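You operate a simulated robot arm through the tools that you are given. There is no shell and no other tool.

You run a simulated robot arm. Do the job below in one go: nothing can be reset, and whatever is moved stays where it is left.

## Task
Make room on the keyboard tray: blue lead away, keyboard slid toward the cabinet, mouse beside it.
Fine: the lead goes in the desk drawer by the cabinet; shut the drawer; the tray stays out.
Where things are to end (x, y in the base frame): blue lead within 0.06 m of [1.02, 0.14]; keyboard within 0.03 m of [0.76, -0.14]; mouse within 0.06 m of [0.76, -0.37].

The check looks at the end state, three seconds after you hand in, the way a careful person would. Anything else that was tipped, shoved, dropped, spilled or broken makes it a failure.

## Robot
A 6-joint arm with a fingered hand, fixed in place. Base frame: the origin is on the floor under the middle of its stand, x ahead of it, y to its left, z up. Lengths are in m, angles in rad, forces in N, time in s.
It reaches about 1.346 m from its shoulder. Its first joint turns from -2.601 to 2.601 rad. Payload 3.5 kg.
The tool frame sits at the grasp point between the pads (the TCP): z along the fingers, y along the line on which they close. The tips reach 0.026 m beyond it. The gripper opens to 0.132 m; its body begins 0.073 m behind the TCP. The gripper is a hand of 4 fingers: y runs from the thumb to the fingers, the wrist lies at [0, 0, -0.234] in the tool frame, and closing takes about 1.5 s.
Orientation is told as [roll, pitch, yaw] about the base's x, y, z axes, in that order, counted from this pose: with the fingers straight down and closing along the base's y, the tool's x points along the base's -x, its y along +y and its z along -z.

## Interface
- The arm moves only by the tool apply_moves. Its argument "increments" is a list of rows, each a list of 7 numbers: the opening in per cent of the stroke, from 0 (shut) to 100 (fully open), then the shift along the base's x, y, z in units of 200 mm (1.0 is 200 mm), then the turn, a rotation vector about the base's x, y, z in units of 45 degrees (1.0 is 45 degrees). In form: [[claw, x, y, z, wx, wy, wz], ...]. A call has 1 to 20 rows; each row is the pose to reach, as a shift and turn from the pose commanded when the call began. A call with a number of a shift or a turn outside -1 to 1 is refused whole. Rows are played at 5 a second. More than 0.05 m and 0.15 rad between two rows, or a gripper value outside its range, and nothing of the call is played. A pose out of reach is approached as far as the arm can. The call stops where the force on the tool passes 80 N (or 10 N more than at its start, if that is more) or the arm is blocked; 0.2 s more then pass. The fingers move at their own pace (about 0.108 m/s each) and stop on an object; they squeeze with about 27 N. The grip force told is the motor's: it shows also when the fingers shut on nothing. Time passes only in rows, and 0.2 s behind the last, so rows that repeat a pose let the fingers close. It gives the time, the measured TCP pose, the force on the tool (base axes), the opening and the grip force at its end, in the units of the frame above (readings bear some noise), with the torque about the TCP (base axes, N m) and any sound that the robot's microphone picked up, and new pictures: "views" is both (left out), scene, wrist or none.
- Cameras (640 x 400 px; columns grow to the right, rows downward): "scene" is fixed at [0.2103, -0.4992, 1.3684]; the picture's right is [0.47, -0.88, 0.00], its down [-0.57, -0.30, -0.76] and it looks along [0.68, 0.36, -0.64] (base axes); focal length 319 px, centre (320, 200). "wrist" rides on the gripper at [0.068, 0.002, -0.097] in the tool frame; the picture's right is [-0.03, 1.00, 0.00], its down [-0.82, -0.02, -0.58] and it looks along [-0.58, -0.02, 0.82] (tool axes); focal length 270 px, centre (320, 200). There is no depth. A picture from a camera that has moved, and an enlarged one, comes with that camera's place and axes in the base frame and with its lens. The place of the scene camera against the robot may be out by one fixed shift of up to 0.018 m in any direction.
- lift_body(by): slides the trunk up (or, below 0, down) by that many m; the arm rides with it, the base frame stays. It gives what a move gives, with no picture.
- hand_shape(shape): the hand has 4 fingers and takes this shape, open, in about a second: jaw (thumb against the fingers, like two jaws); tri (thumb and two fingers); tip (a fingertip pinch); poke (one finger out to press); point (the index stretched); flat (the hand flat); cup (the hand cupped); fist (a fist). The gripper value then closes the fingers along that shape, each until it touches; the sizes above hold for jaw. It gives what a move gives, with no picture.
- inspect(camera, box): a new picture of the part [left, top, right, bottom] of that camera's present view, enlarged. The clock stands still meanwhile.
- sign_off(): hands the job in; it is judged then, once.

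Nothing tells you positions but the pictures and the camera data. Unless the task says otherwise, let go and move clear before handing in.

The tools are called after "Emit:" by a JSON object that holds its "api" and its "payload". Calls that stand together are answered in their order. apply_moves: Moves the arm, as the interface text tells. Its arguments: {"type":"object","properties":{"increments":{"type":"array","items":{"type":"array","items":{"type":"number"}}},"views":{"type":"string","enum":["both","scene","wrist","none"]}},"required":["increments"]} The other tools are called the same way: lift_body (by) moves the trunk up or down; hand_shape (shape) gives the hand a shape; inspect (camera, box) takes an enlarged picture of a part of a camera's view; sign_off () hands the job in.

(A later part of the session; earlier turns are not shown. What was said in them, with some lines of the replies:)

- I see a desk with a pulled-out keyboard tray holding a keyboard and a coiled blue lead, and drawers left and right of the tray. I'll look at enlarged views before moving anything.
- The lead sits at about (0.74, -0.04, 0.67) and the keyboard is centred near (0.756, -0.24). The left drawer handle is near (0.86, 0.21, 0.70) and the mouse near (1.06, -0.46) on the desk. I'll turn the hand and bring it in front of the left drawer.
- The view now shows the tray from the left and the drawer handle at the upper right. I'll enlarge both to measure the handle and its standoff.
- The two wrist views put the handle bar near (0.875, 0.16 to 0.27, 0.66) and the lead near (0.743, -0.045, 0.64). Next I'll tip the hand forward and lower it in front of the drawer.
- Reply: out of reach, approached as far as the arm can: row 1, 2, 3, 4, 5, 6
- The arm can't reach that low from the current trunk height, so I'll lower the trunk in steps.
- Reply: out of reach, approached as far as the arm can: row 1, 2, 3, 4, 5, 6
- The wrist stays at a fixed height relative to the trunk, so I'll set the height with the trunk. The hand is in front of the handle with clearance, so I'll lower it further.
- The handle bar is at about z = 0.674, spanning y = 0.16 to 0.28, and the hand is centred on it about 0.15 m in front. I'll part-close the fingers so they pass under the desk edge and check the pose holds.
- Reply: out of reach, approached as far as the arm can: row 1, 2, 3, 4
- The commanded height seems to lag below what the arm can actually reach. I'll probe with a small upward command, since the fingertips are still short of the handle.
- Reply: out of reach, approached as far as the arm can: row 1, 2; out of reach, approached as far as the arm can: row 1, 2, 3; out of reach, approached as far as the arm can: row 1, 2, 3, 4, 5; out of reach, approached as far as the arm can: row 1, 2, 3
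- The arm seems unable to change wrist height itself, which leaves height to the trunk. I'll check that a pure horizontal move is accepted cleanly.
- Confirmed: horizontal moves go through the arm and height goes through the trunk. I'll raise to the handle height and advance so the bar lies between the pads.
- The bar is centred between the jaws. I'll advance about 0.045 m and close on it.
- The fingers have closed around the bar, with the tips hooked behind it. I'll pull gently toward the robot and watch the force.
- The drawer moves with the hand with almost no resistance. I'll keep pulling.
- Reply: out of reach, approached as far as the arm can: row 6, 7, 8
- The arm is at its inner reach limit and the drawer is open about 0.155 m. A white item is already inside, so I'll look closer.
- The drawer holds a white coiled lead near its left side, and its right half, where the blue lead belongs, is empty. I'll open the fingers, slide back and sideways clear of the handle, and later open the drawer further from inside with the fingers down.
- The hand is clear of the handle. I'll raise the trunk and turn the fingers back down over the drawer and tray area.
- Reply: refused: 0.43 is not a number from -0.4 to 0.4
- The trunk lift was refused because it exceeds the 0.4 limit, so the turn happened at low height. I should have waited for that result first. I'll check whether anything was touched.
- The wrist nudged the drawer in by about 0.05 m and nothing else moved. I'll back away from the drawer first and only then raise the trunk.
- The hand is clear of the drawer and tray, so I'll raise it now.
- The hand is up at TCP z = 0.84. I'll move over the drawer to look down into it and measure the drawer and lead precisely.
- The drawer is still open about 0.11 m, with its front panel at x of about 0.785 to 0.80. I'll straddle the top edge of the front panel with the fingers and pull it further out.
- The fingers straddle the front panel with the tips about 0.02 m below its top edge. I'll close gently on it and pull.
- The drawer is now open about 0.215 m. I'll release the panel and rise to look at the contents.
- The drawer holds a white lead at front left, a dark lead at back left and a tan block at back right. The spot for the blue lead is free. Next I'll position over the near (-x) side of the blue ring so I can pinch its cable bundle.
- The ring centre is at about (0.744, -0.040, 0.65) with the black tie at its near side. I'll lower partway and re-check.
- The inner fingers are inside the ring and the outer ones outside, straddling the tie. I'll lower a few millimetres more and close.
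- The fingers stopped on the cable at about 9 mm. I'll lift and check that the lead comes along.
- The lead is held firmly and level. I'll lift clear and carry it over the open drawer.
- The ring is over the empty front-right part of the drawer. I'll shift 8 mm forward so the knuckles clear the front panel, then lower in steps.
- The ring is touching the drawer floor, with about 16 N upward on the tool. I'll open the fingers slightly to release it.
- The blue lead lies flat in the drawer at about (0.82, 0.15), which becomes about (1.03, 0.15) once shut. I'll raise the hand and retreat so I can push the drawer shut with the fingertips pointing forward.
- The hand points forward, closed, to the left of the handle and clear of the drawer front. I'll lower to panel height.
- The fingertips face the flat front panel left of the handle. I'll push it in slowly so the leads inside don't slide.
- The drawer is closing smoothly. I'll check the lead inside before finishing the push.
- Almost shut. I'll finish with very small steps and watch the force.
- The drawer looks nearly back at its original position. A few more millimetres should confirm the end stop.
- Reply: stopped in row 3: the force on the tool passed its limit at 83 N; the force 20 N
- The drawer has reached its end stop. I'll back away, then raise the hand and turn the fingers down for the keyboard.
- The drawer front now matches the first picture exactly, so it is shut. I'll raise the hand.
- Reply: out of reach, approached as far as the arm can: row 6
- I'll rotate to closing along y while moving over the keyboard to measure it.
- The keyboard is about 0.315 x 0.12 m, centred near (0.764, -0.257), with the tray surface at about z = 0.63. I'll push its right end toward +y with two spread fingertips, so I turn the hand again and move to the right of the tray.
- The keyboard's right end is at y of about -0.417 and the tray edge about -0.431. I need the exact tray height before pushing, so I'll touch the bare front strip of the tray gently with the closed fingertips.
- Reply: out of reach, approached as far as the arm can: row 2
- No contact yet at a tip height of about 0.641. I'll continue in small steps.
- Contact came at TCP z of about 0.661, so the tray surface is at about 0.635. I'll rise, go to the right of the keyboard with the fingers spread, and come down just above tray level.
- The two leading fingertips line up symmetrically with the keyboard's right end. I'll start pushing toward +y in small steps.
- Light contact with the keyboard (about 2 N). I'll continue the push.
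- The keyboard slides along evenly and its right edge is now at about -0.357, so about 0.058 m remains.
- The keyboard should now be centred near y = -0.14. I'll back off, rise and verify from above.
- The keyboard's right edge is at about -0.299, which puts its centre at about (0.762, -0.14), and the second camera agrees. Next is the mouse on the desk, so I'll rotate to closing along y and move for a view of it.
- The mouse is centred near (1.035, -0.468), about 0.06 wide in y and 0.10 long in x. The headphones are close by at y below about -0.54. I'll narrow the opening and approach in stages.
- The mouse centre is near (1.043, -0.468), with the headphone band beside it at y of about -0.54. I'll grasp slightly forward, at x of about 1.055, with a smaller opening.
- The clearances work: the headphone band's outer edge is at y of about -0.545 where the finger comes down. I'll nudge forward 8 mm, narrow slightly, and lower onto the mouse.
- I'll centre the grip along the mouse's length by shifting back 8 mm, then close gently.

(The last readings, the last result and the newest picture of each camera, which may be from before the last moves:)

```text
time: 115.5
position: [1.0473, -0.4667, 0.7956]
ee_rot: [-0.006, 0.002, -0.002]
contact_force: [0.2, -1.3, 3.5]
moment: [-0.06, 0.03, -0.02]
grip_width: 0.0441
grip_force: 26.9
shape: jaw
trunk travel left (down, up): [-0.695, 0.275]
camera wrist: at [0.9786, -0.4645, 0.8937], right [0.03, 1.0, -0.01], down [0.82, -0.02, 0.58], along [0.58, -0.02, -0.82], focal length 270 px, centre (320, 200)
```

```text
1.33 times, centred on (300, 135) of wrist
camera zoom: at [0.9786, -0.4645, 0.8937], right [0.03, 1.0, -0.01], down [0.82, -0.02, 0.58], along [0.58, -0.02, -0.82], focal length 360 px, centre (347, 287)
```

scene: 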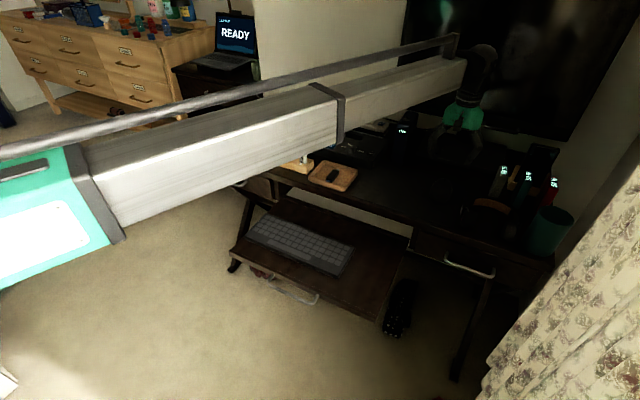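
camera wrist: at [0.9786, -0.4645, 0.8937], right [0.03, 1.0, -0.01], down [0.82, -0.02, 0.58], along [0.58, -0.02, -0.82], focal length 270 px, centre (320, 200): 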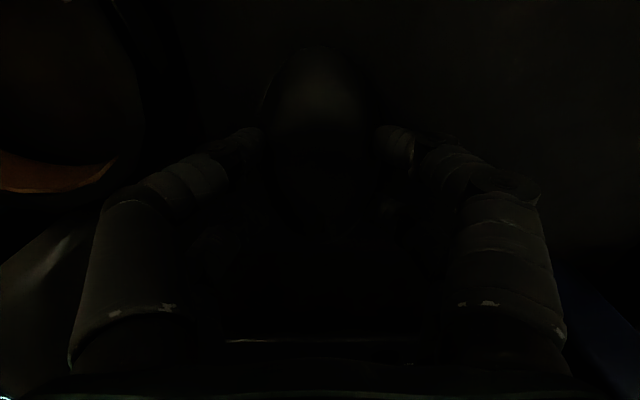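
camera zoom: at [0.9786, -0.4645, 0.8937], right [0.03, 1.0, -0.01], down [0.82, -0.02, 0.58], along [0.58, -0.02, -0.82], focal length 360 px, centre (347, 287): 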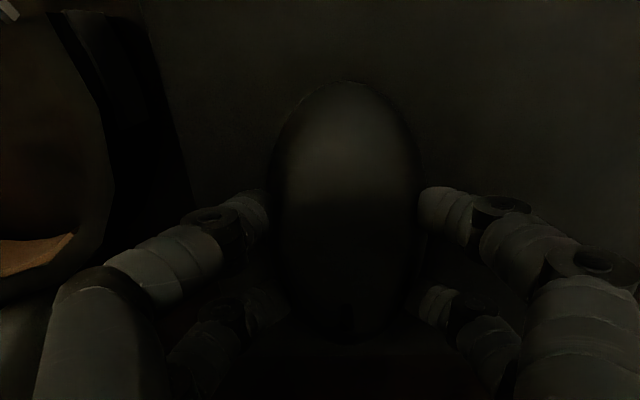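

The fingers have stopped on the mouse. I'll lift it a little and check that it holds.

Emit:
{"api": "lift_body", "payload": {"by": 0.04}}

Emit:
{"api": "inspect", "payload": {"camera": "wrist", "box": [60, 0, 540, 270]}}

Emit:
{"api": "inspect", "payload": {"camera": "scene", "box": [410, 140, 530, 215]}}

```text
time: 116.3
position: [1.0477, -0.4684, 0.8368]
ee_rot: [-0.007, 0.003, -0.004]
contact_force: [-0.1, -0.4, -1.1]
moment: [0.02, -0.04, 0.02]
grip_width: 0.044
grip_force: 27.3
shape: jaw
trunk travel left (down, up): [-0.735, 0.235]
```

```text
1.33 times, centred on (300, 135) of wrist
camera zoom: at [0.9789, -0.4646, 0.9332], right [0.03, 1.0, -0.01], down [0.82, -0.02, 0.58], along [0.58, -0.02, -0.82], focal length 360 px, centre (347, 287)
```

zoom: 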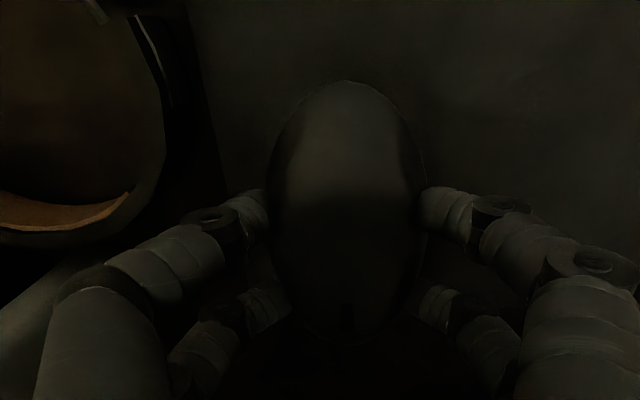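

```text
5.33 times, centred on (470, 178) of scene
camera zoom: at [0.2103, -0.4992, 1.3684], right [0.47, -0.88, 0.0], down [-0.57, -0.3, -0.76], along [0.68, 0.36, -0.64], focal length 1702 px, centre (-480, 320)
```

zoom: 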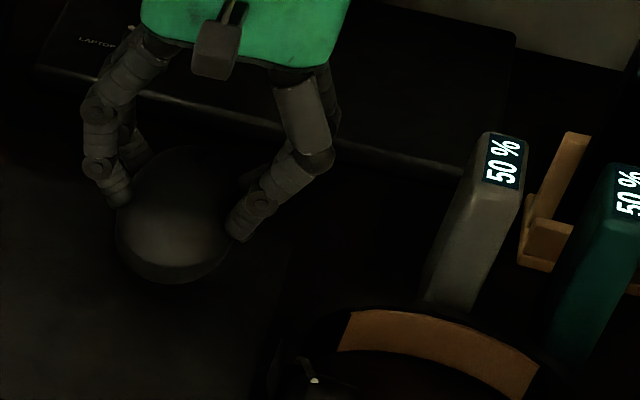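

The mouse is held securely. I'll lift it higher and carry it back over the tray.

Emit:
{"api": "lift_body", "payload": {"by": 0.06}}

Emit:
{"api": "apply_moves", "payload": {"increments": [[10, -0.15, 0.03, 0, 0, 0, 0], [10, -0.3, 0.08, 0, 0, 0, 0], [10, -0.45, 0.13, 0, 0, 0, 0], [10, -0.6, 0.18, 0, 0, 0, 0], [10, -0.75, 0.24, 0, 0, 0, 0], [10, -0.9, 0.3, 0, 0, 0, 0]], "views": "both"}}

```text
time: 117.3
position: [1.0475, -0.4678, 0.8953]
ee_rot: [-0.006, 0.001, -0.006]
contact_force: [-0.7, 0.1, -0.5]
moment: [0.01, 0.0, -0.01]
grip_width: 0.0443
grip_force: 27.1
shape: jaw
trunk travel left (down, up): [-0.795, 0.175]
```

```text
time: 118.8
position: [0.8665, -0.4099, 0.8962]
ee_rot: [-0.008, 0.004, -0.004]
contact_force: [-0.1, -1.0, -1.2]
moment: [0.01, -0.02, 0.02]
grip_width: 0.0442
grip_force: 26.8
shape: jaw
trunk travel left (down, up): [-0.795, 0.175]
camera wrist: at [0.7982, -0.4059, 0.9933], right [0.03, 1.0, -0.01], down [0.82, -0.02, 0.58], along [0.58, -0.02, -0.82], focal length 270 px, centre (320, 200)
```

scene: 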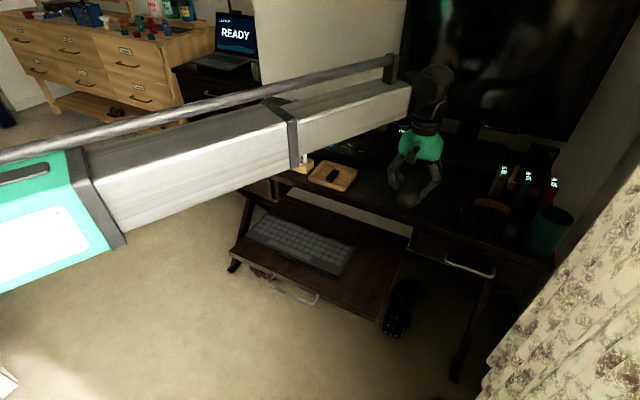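
wrist: 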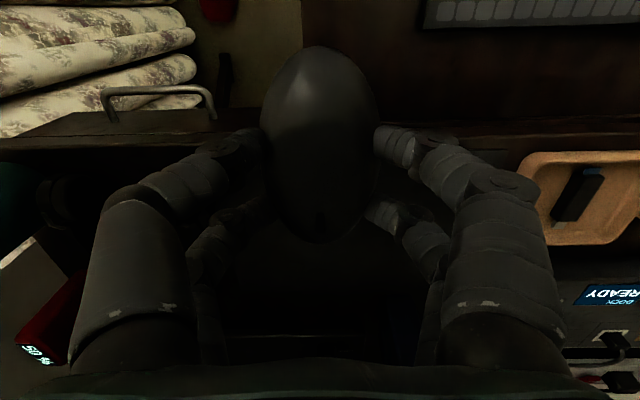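

Emit:
{"api": "apply_moves", "payload": {"increments": [[10, -0.14, 0.05, 0, 0, 0, 0], [10, -0.28, 0.1, 0, 0, 0, 0], [10, -0.42, 0.15, 0, 0, 0, 0], [10, -0.5225, 0.18, 0, 0, 0, 0]], "views": "both"}}

```text
time: 119.8
position: [0.7621, -0.3722, 0.8956]
ee_rot: [-0.008, 0.001, -0.003]
contact_force: [-0.3, -0.2, -0.6]
moment: [-0.03, -0.02, -0.03]
grip_width: 0.0438
grip_force: 27.5
shape: jaw
trunk travel left (down, up): [-0.795, 0.175]
camera wrist: at [0.6934, -0.3683, 0.9933], right [0.03, 1.0, -0.01], down [0.82, -0.02, 0.58], along [0.58, -0.02, -0.82], focal length 270 px, centre (320, 200)
```

scene: 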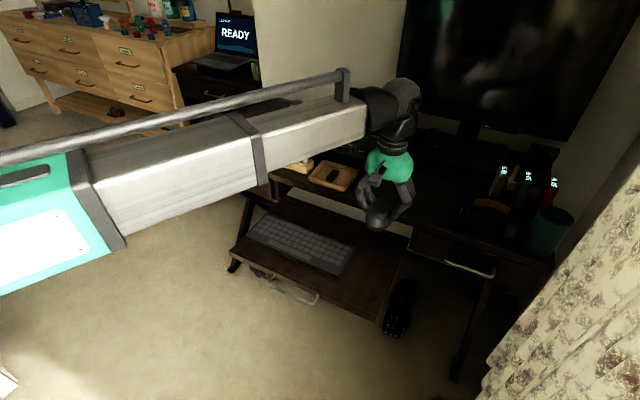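
wrist: 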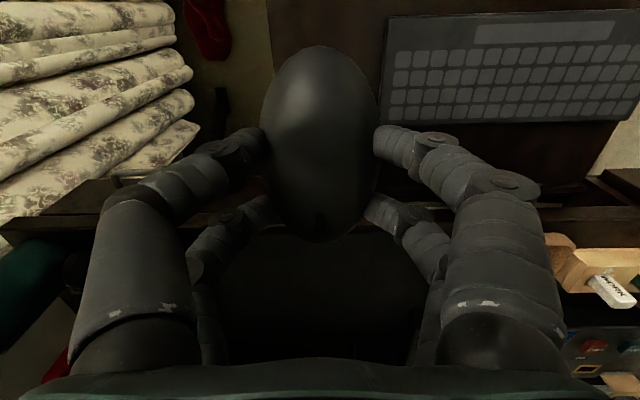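

The keyboard reads as centred at about (0.76, -0.138), which is on target. I'll lower the mouse to the tray beside it.

Emit:
{"api": "lift_body", "payload": {"by": -0.2}}

Emit:
{"api": "inspect", "payload": {"camera": "wrist", "box": [100, 0, 580, 270]}}

Emit:
{"api": "inspect", "payload": {"camera": "scene", "box": [300, 190, 460, 310]}}

```text
time: 121.9
position: [0.763, -0.3715, 0.6961]
ee_rot: [-0.007, 0.002, -0.004]
contact_force: [-0.4, 0.2, -1.1]
moment: [0.0, 0.0, 0.01]
grip_width: 0.0439
grip_force: 27.5
shape: jaw
trunk travel left (down, up): [-0.595, 0.375]
```

```text
1.33 times, centred on (340, 135) of wrist
camera zoom: at [0.6938, -0.3685, 0.7933], right [0.03, 1.0, -0.01], down [0.82, -0.02, 0.58], along [0.58, -0.02, -0.82], focal length 360 px, centre (293, 287)
```

zoom: 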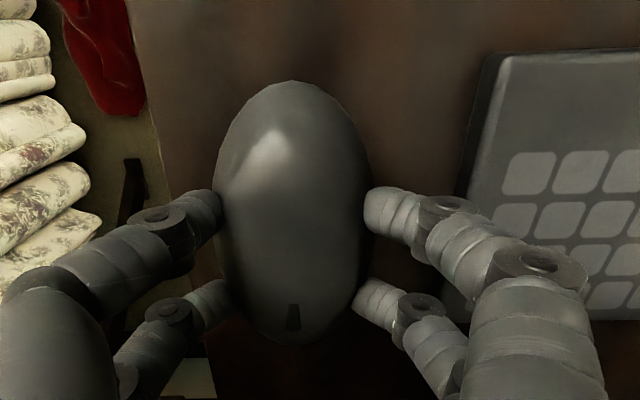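

```text
3.33 times, centred on (380, 250) of scene
camera zoom: at [0.2103, -0.4992, 1.3684], right [0.47, -0.88, 0.0], down [-0.57, -0.3, -0.76], along [0.68, 0.36, -0.64], focal length 1064 px, centre (120, 33)
```

zoom: 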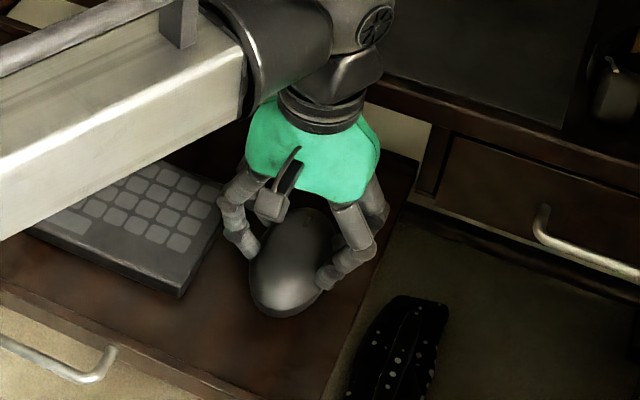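

Emit:
{"api": "lift_body", "payload": {"by": -0.016}}

Emit:
{"api": "lift_body", "payload": {"by": -0.005}}

Emit:
{"api": "lift_body", "payload": {"by": -0.004}}

```text
time: 122.5
position: [0.7627, -0.372, 0.6802]
ee_rot: [-0.006, 0.002, -0.005]
contact_force: [-0.6, 0.0, -1.0]
moment: [0.0, -0.01, 0.0]
grip_width: 0.0438
grip_force: 27.1
shape: jaw
trunk travel left (down, up): [-0.579, 0.391]
```

```text
time: 123.1
position: [0.7623, -0.3708, 0.6749]
ee_rot: [-0.008, 0.002, -0.004]
contact_force: [1.2, 0.0, 5.8]
moment: [-0.01, -0.03, 0.0]
grip_width: 0.044
grip_force: 27.0
shape: jaw
trunk travel left (down, up): [-0.574, 0.396]
```

```text
time: 123.6
position: [0.7634, -0.3721, 0.6748]
ee_rot: [-0.009, -0.001, -0.002]
contact_force: [7.7, -4.9, 47.5]
moment: [-0.13, -0.21, 0.04]
grip_width: 0.0448
grip_force: 26.8
shape: jaw
trunk travel left (down, up): [-0.57, 0.4]
```

The mouse is on the tray. I'll ease the pressure off and open the fingers.

Emit:
{"api": "lift_body", "payload": {"by": 0.004}}

Emit:
{"api": "apply_moves", "payload": {"increments": [[36, 0, 0, 0, 0, 0, 0], [40, 0, 0, 0, 0, 0, 0], [45, 0, 0, 0, 0, 0, 0], [48, 0, 0, 0, 0, 0, 0], [48, 0, 0, 0, 0, 0, 0]], "views": "wrist"}}

Emit:
{"api": "inspect", "payload": {"camera": "wrist", "box": [100, 0, 580, 270]}}

```text
time: 124.2
position: [0.7618, -0.371, 0.6763]
ee_rot: [-0.005, 0.002, -0.006]
contact_force: [4.6, -1.0, 10.2]
moment: [-0.12, -0.02, 0.04]
grip_width: 0.0446
grip_force: 27.1
shape: jaw
trunk travel left (down, up): [-0.574, 0.396]
```

```text
time: 125.3
position: [0.7618, -0.3703, 0.6743]
ee_rot: [-0.007, 0.001, -0.005]
contact_force: [0.0, 0.3, -0.2]
moment: [-0.01, 0.02, 0.0]
grip_width: 0.0628
grip_force: 0.2
shape: jaw
trunk travel left (down, up): [-0.574, 0.396]
camera wrist: at [0.6938, -0.3684, 0.7723], right [0.03, 1.0, -0.01], down [0.82, -0.02, 0.58], along [0.58, -0.02, -0.82], focal length 270 px, centre (320, 200)
```

wrist: 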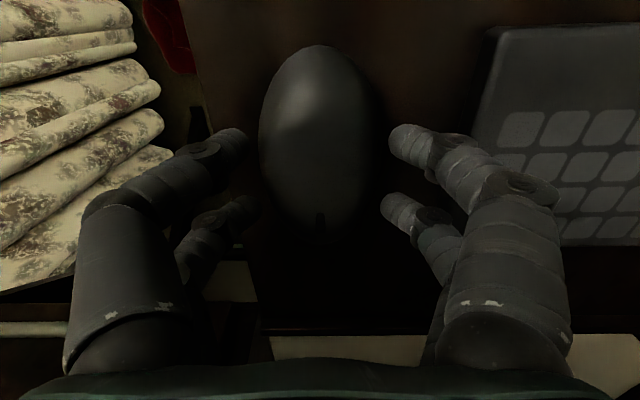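

```text
1.33 times, centred on (340, 135) of wrist
camera zoom: at [0.6938, -0.3684, 0.7723], right [0.03, 1.0, -0.01], down [0.82, -0.02, 0.58], along [0.58, -0.02, -0.82], focal length 360 px, centre (293, 287)
```

zoom: 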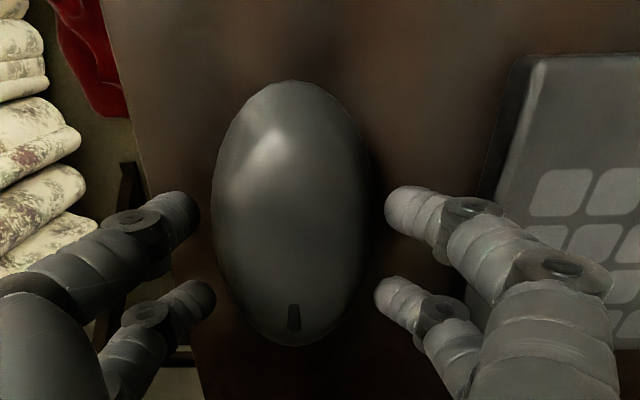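

The mouse is released and sitting on the tray beside the keyboard. I'll lift straight up and verify everything.

Emit:
{"api": "lift_body", "payload": {"by": 0.22}}

Emit:
{"api": "inspect", "payload": {"camera": "wrist", "box": [0, 0, 640, 400]}}

Emit:
{"api": "inspect", "payload": {"camera": "scene", "box": [220, 170, 460, 320]}}

```text
time: 127.7
position: [0.7624, -0.3722, 0.8963]
ee_rot: [-0.006, 0.003, -0.002]
contact_force: [0.7, -0.9, 0.1]
moment: [0.01, 0.01, -0.02]
grip_width: 0.063
grip_force: 0.2
shape: jaw
trunk travel left (down, up): [-0.794, 0.176]
```

```text
1.00 times, centred on (320, 200) of wrist (not enlarged: the box is as wide or as high as the picture)
camera zoom: at [0.6938, -0.3685, 0.9922], right [0.03, 1.0, -0.01], down [0.82, -0.02, 0.58], along [0.58, -0.02, -0.82], focal length 270 px, centre (320, 200)
```

zoom: 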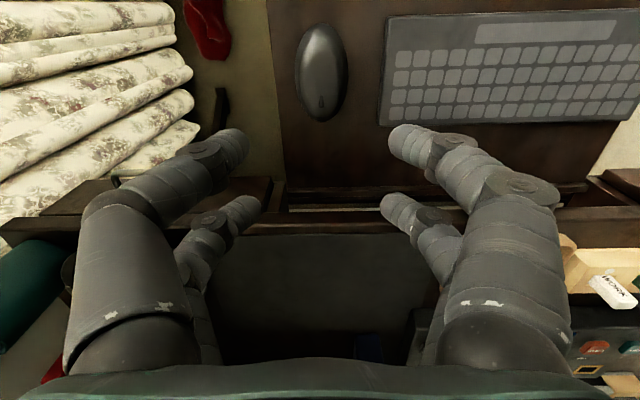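

```text
2.67 times, centred on (340, 245) of scene
camera zoom: at [0.2103, -0.4992, 1.3684], right [0.47, -0.88, 0.0], down [-0.57, -0.3, -0.76], along [0.68, 0.36, -0.64], focal length 851 px, centre (267, 80)
```

zoom: 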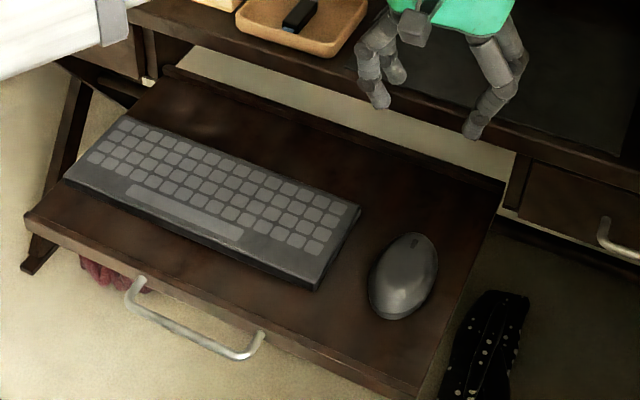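

Everything reads on target, with the mouse at about (0.76, -0.371). I'll move the hand clear and take a last look around.

Emit:
{"api": "lift_body", "payload": {"by": 0.12}}

Emit:
{"api": "apply_moves", "payload": {"increments": [[48, -0.15, 0.15, 0, 0, 0, 0], [48, -0.3, 0.3, 0, 0, 0, 0], [48, -0.45, 0.45, 0, 0, 0, 0], [48, -0.55, 0.6, 0, 0, 0, 0], [48, -0.55, 0.75, 0, 0, 0, 0], [48, -0.55, 0.9, 0, 0, 0, 0]], "views": "none"}}

Emit:
{"api": "apply_moves", "payload": {"increments": [[48, 0, 0.2, 0, 0, 0, 0], [48, 0, 0.4, 0, 0, 0, 0], [48, 0, 0.6, 0, 0, 0, 0], [48, 0, 0.8, 0, 0, 0, 0], [48, 0, 1.0, 0, 0, 0, 0]], "views": "both"}}

```text
time: 129.2
position: [0.7623, -0.3724, 1.0142]
ee_rot: [-0.007, 0.002, -0.004]
contact_force: [-0.4, 0.0, -0.3]
moment: [-0.02, -0.02, -0.04]
grip_width: 0.063
grip_force: 0.1
shape: jaw
trunk travel left (down, up): [-0.914, 0.056]
```

```text
time: 130.6
position: [0.6549, -0.1912, 1.0147]
ee_rot: [-0.008, 0.0, -0.002]
contact_force: [-0.7, -0.4, -0.6]
moment: [-0.04, -0.03, 0.02]
grip_width: 0.0631
grip_force: 0.2
shape: jaw
trunk travel left (down, up): [-0.914, 0.056]
```

```text
time: 131.8
position: [0.65, 0.0082, 1.0157]
ee_rot: [-0.006, 0.004, -0.004]
contact_force: [0.3, -0.1, -0.2]
moment: [0.04, 0.03, -0.02]
grip_width: 0.0631
grip_force: 0.0
shape: jaw
trunk travel left (down, up): [-0.914, 0.056]
camera wrist: at [0.5821, 0.0118, 1.1123], right [0.03, 1.0, -0.01], down [0.82, -0.02, 0.58], along [0.58, -0.02, -0.82], focal length 270 px, centre (320, 200)
```

scene: 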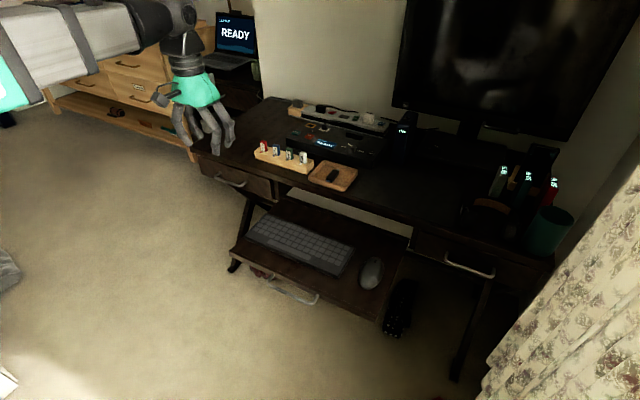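
wrist: 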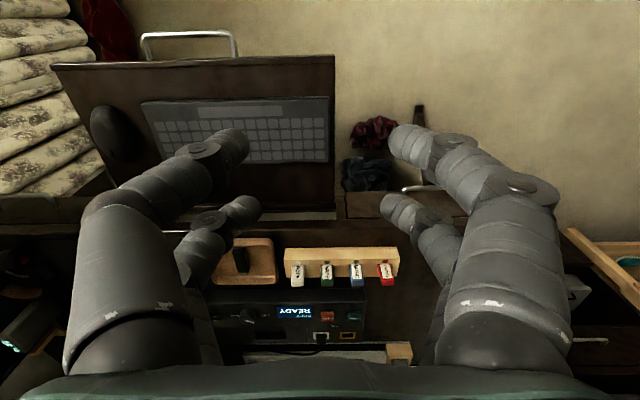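

Emit:
{"api": "inspect", "payload": {"camera": "scene", "box": [190, 90, 430, 240]}}

Emit:
{"api": "inspect", "payload": {"camera": "scene", "box": [400, 130, 640, 280]}}

Emit:
{"api": "inspect", "payload": {"camera": "scene", "box": [220, 190, 460, 340]}}

```text
2.67 times, centred on (310, 165) of scene
camera zoom: at [0.2103, -0.4992, 1.3684], right [0.47, -0.88, 0.0], down [-0.57, -0.3, -0.76], along [0.68, 0.36, -0.64], focal length 851 px, centre (347, 293)
```

zoom: 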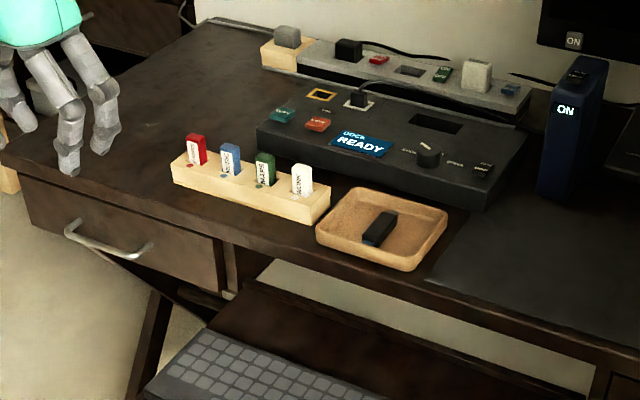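

```text
2.67 times, centred on (520, 205) of scene
camera zoom: at [0.2103, -0.4992, 1.3684], right [0.47, -0.88, 0.0], down [-0.57, -0.3, -0.76], along [0.68, 0.36, -0.64], focal length 851 px, centre (-213, 187)
```

zoom: 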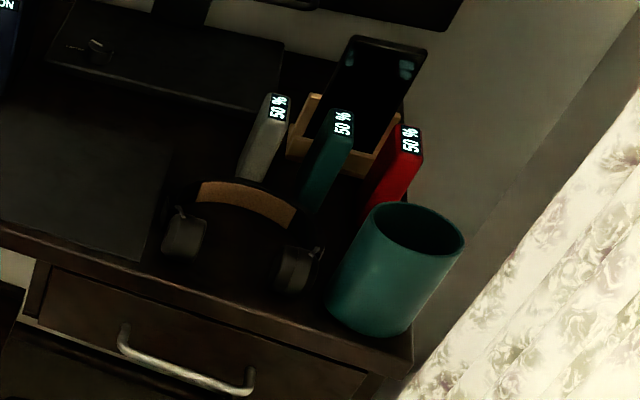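

```text
2.67 times, centred on (340, 265) of scene
camera zoom: at [0.2103, -0.4992, 1.3684], right [0.47, -0.88, 0.0], down [-0.57, -0.3, -0.76], along [0.68, 0.36, -0.64], focal length 851 px, centre (267, 27)
```

zoom: 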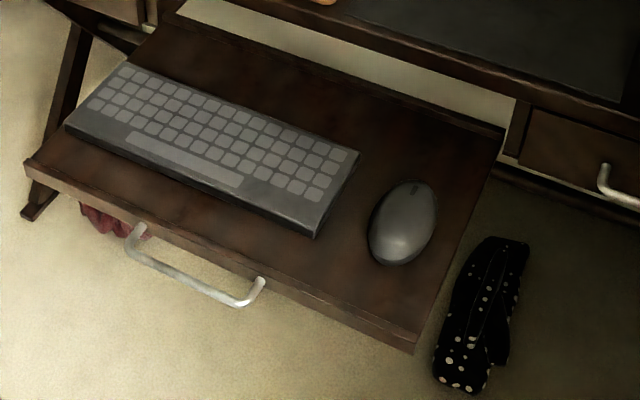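

Emit:
{"api": "inspect", "payload": {"camera": "wrist", "box": [40, 40, 360, 220]}}

```text
2.00 times, centred on (200, 130) of wrist
camera zoom: at [0.5821, 0.0118, 1.1123], right [0.03, 1.0, -0.01], down [0.82, -0.02, 0.58], along [0.58, -0.02, -0.82], focal length 541 px, centre (560, 340)
```

zoom: 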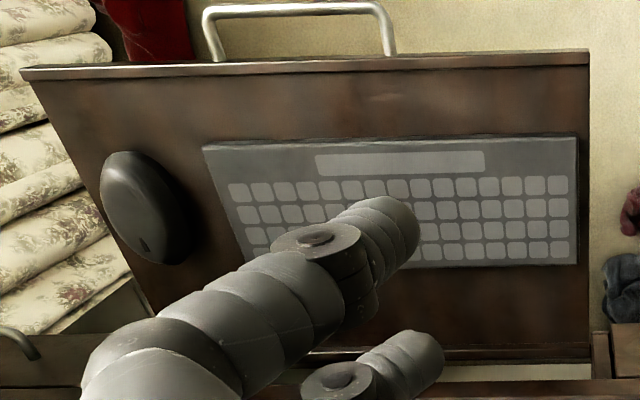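

The drawer front matches its starting position, with the blue lead inside at roughly (1.03, 0.15). The keyboard is centred at about (0.762, -0.138) and the mouse at about (0.757, -0.37). The tray is still out, and the desk items look undisturbed. The hand is clear, so I'm handing in.

Emit:
{"api": "sign_off", "payload": {}}

```text
The job is handed in.
```

The job is handed in: the tray is cleared, the blue lead is in the desk drawer by the cabinet, and the drawer is shut.

| Item | Where it ended (x, y) | Target |
|---|---|---|
| Blue lead | about (1.03, 0.15) | (1.02, 0.14), within 0.06 m |
| Keyboard | about (0.762, -0.138) | (0.76, -0.14), within 0.03 m |
| Mouse | about (0.757, -0.37) | (0.76, -0.37), within 0.06 m |

- **Lead position:** I measured it with the drawer open and worked out where it would be once shut. I didn't reopen the drawer to check.
- **Drawer bump:** a trunk lift was refused partway through and the wrist pushed the open drawer in about 0.05 m. Nothing else moved, and I reopened it before putting the lead in.
- **Everything else:** the tray is still out and the other desk items look as they did in the first pictures. The hand is clear of the desk.
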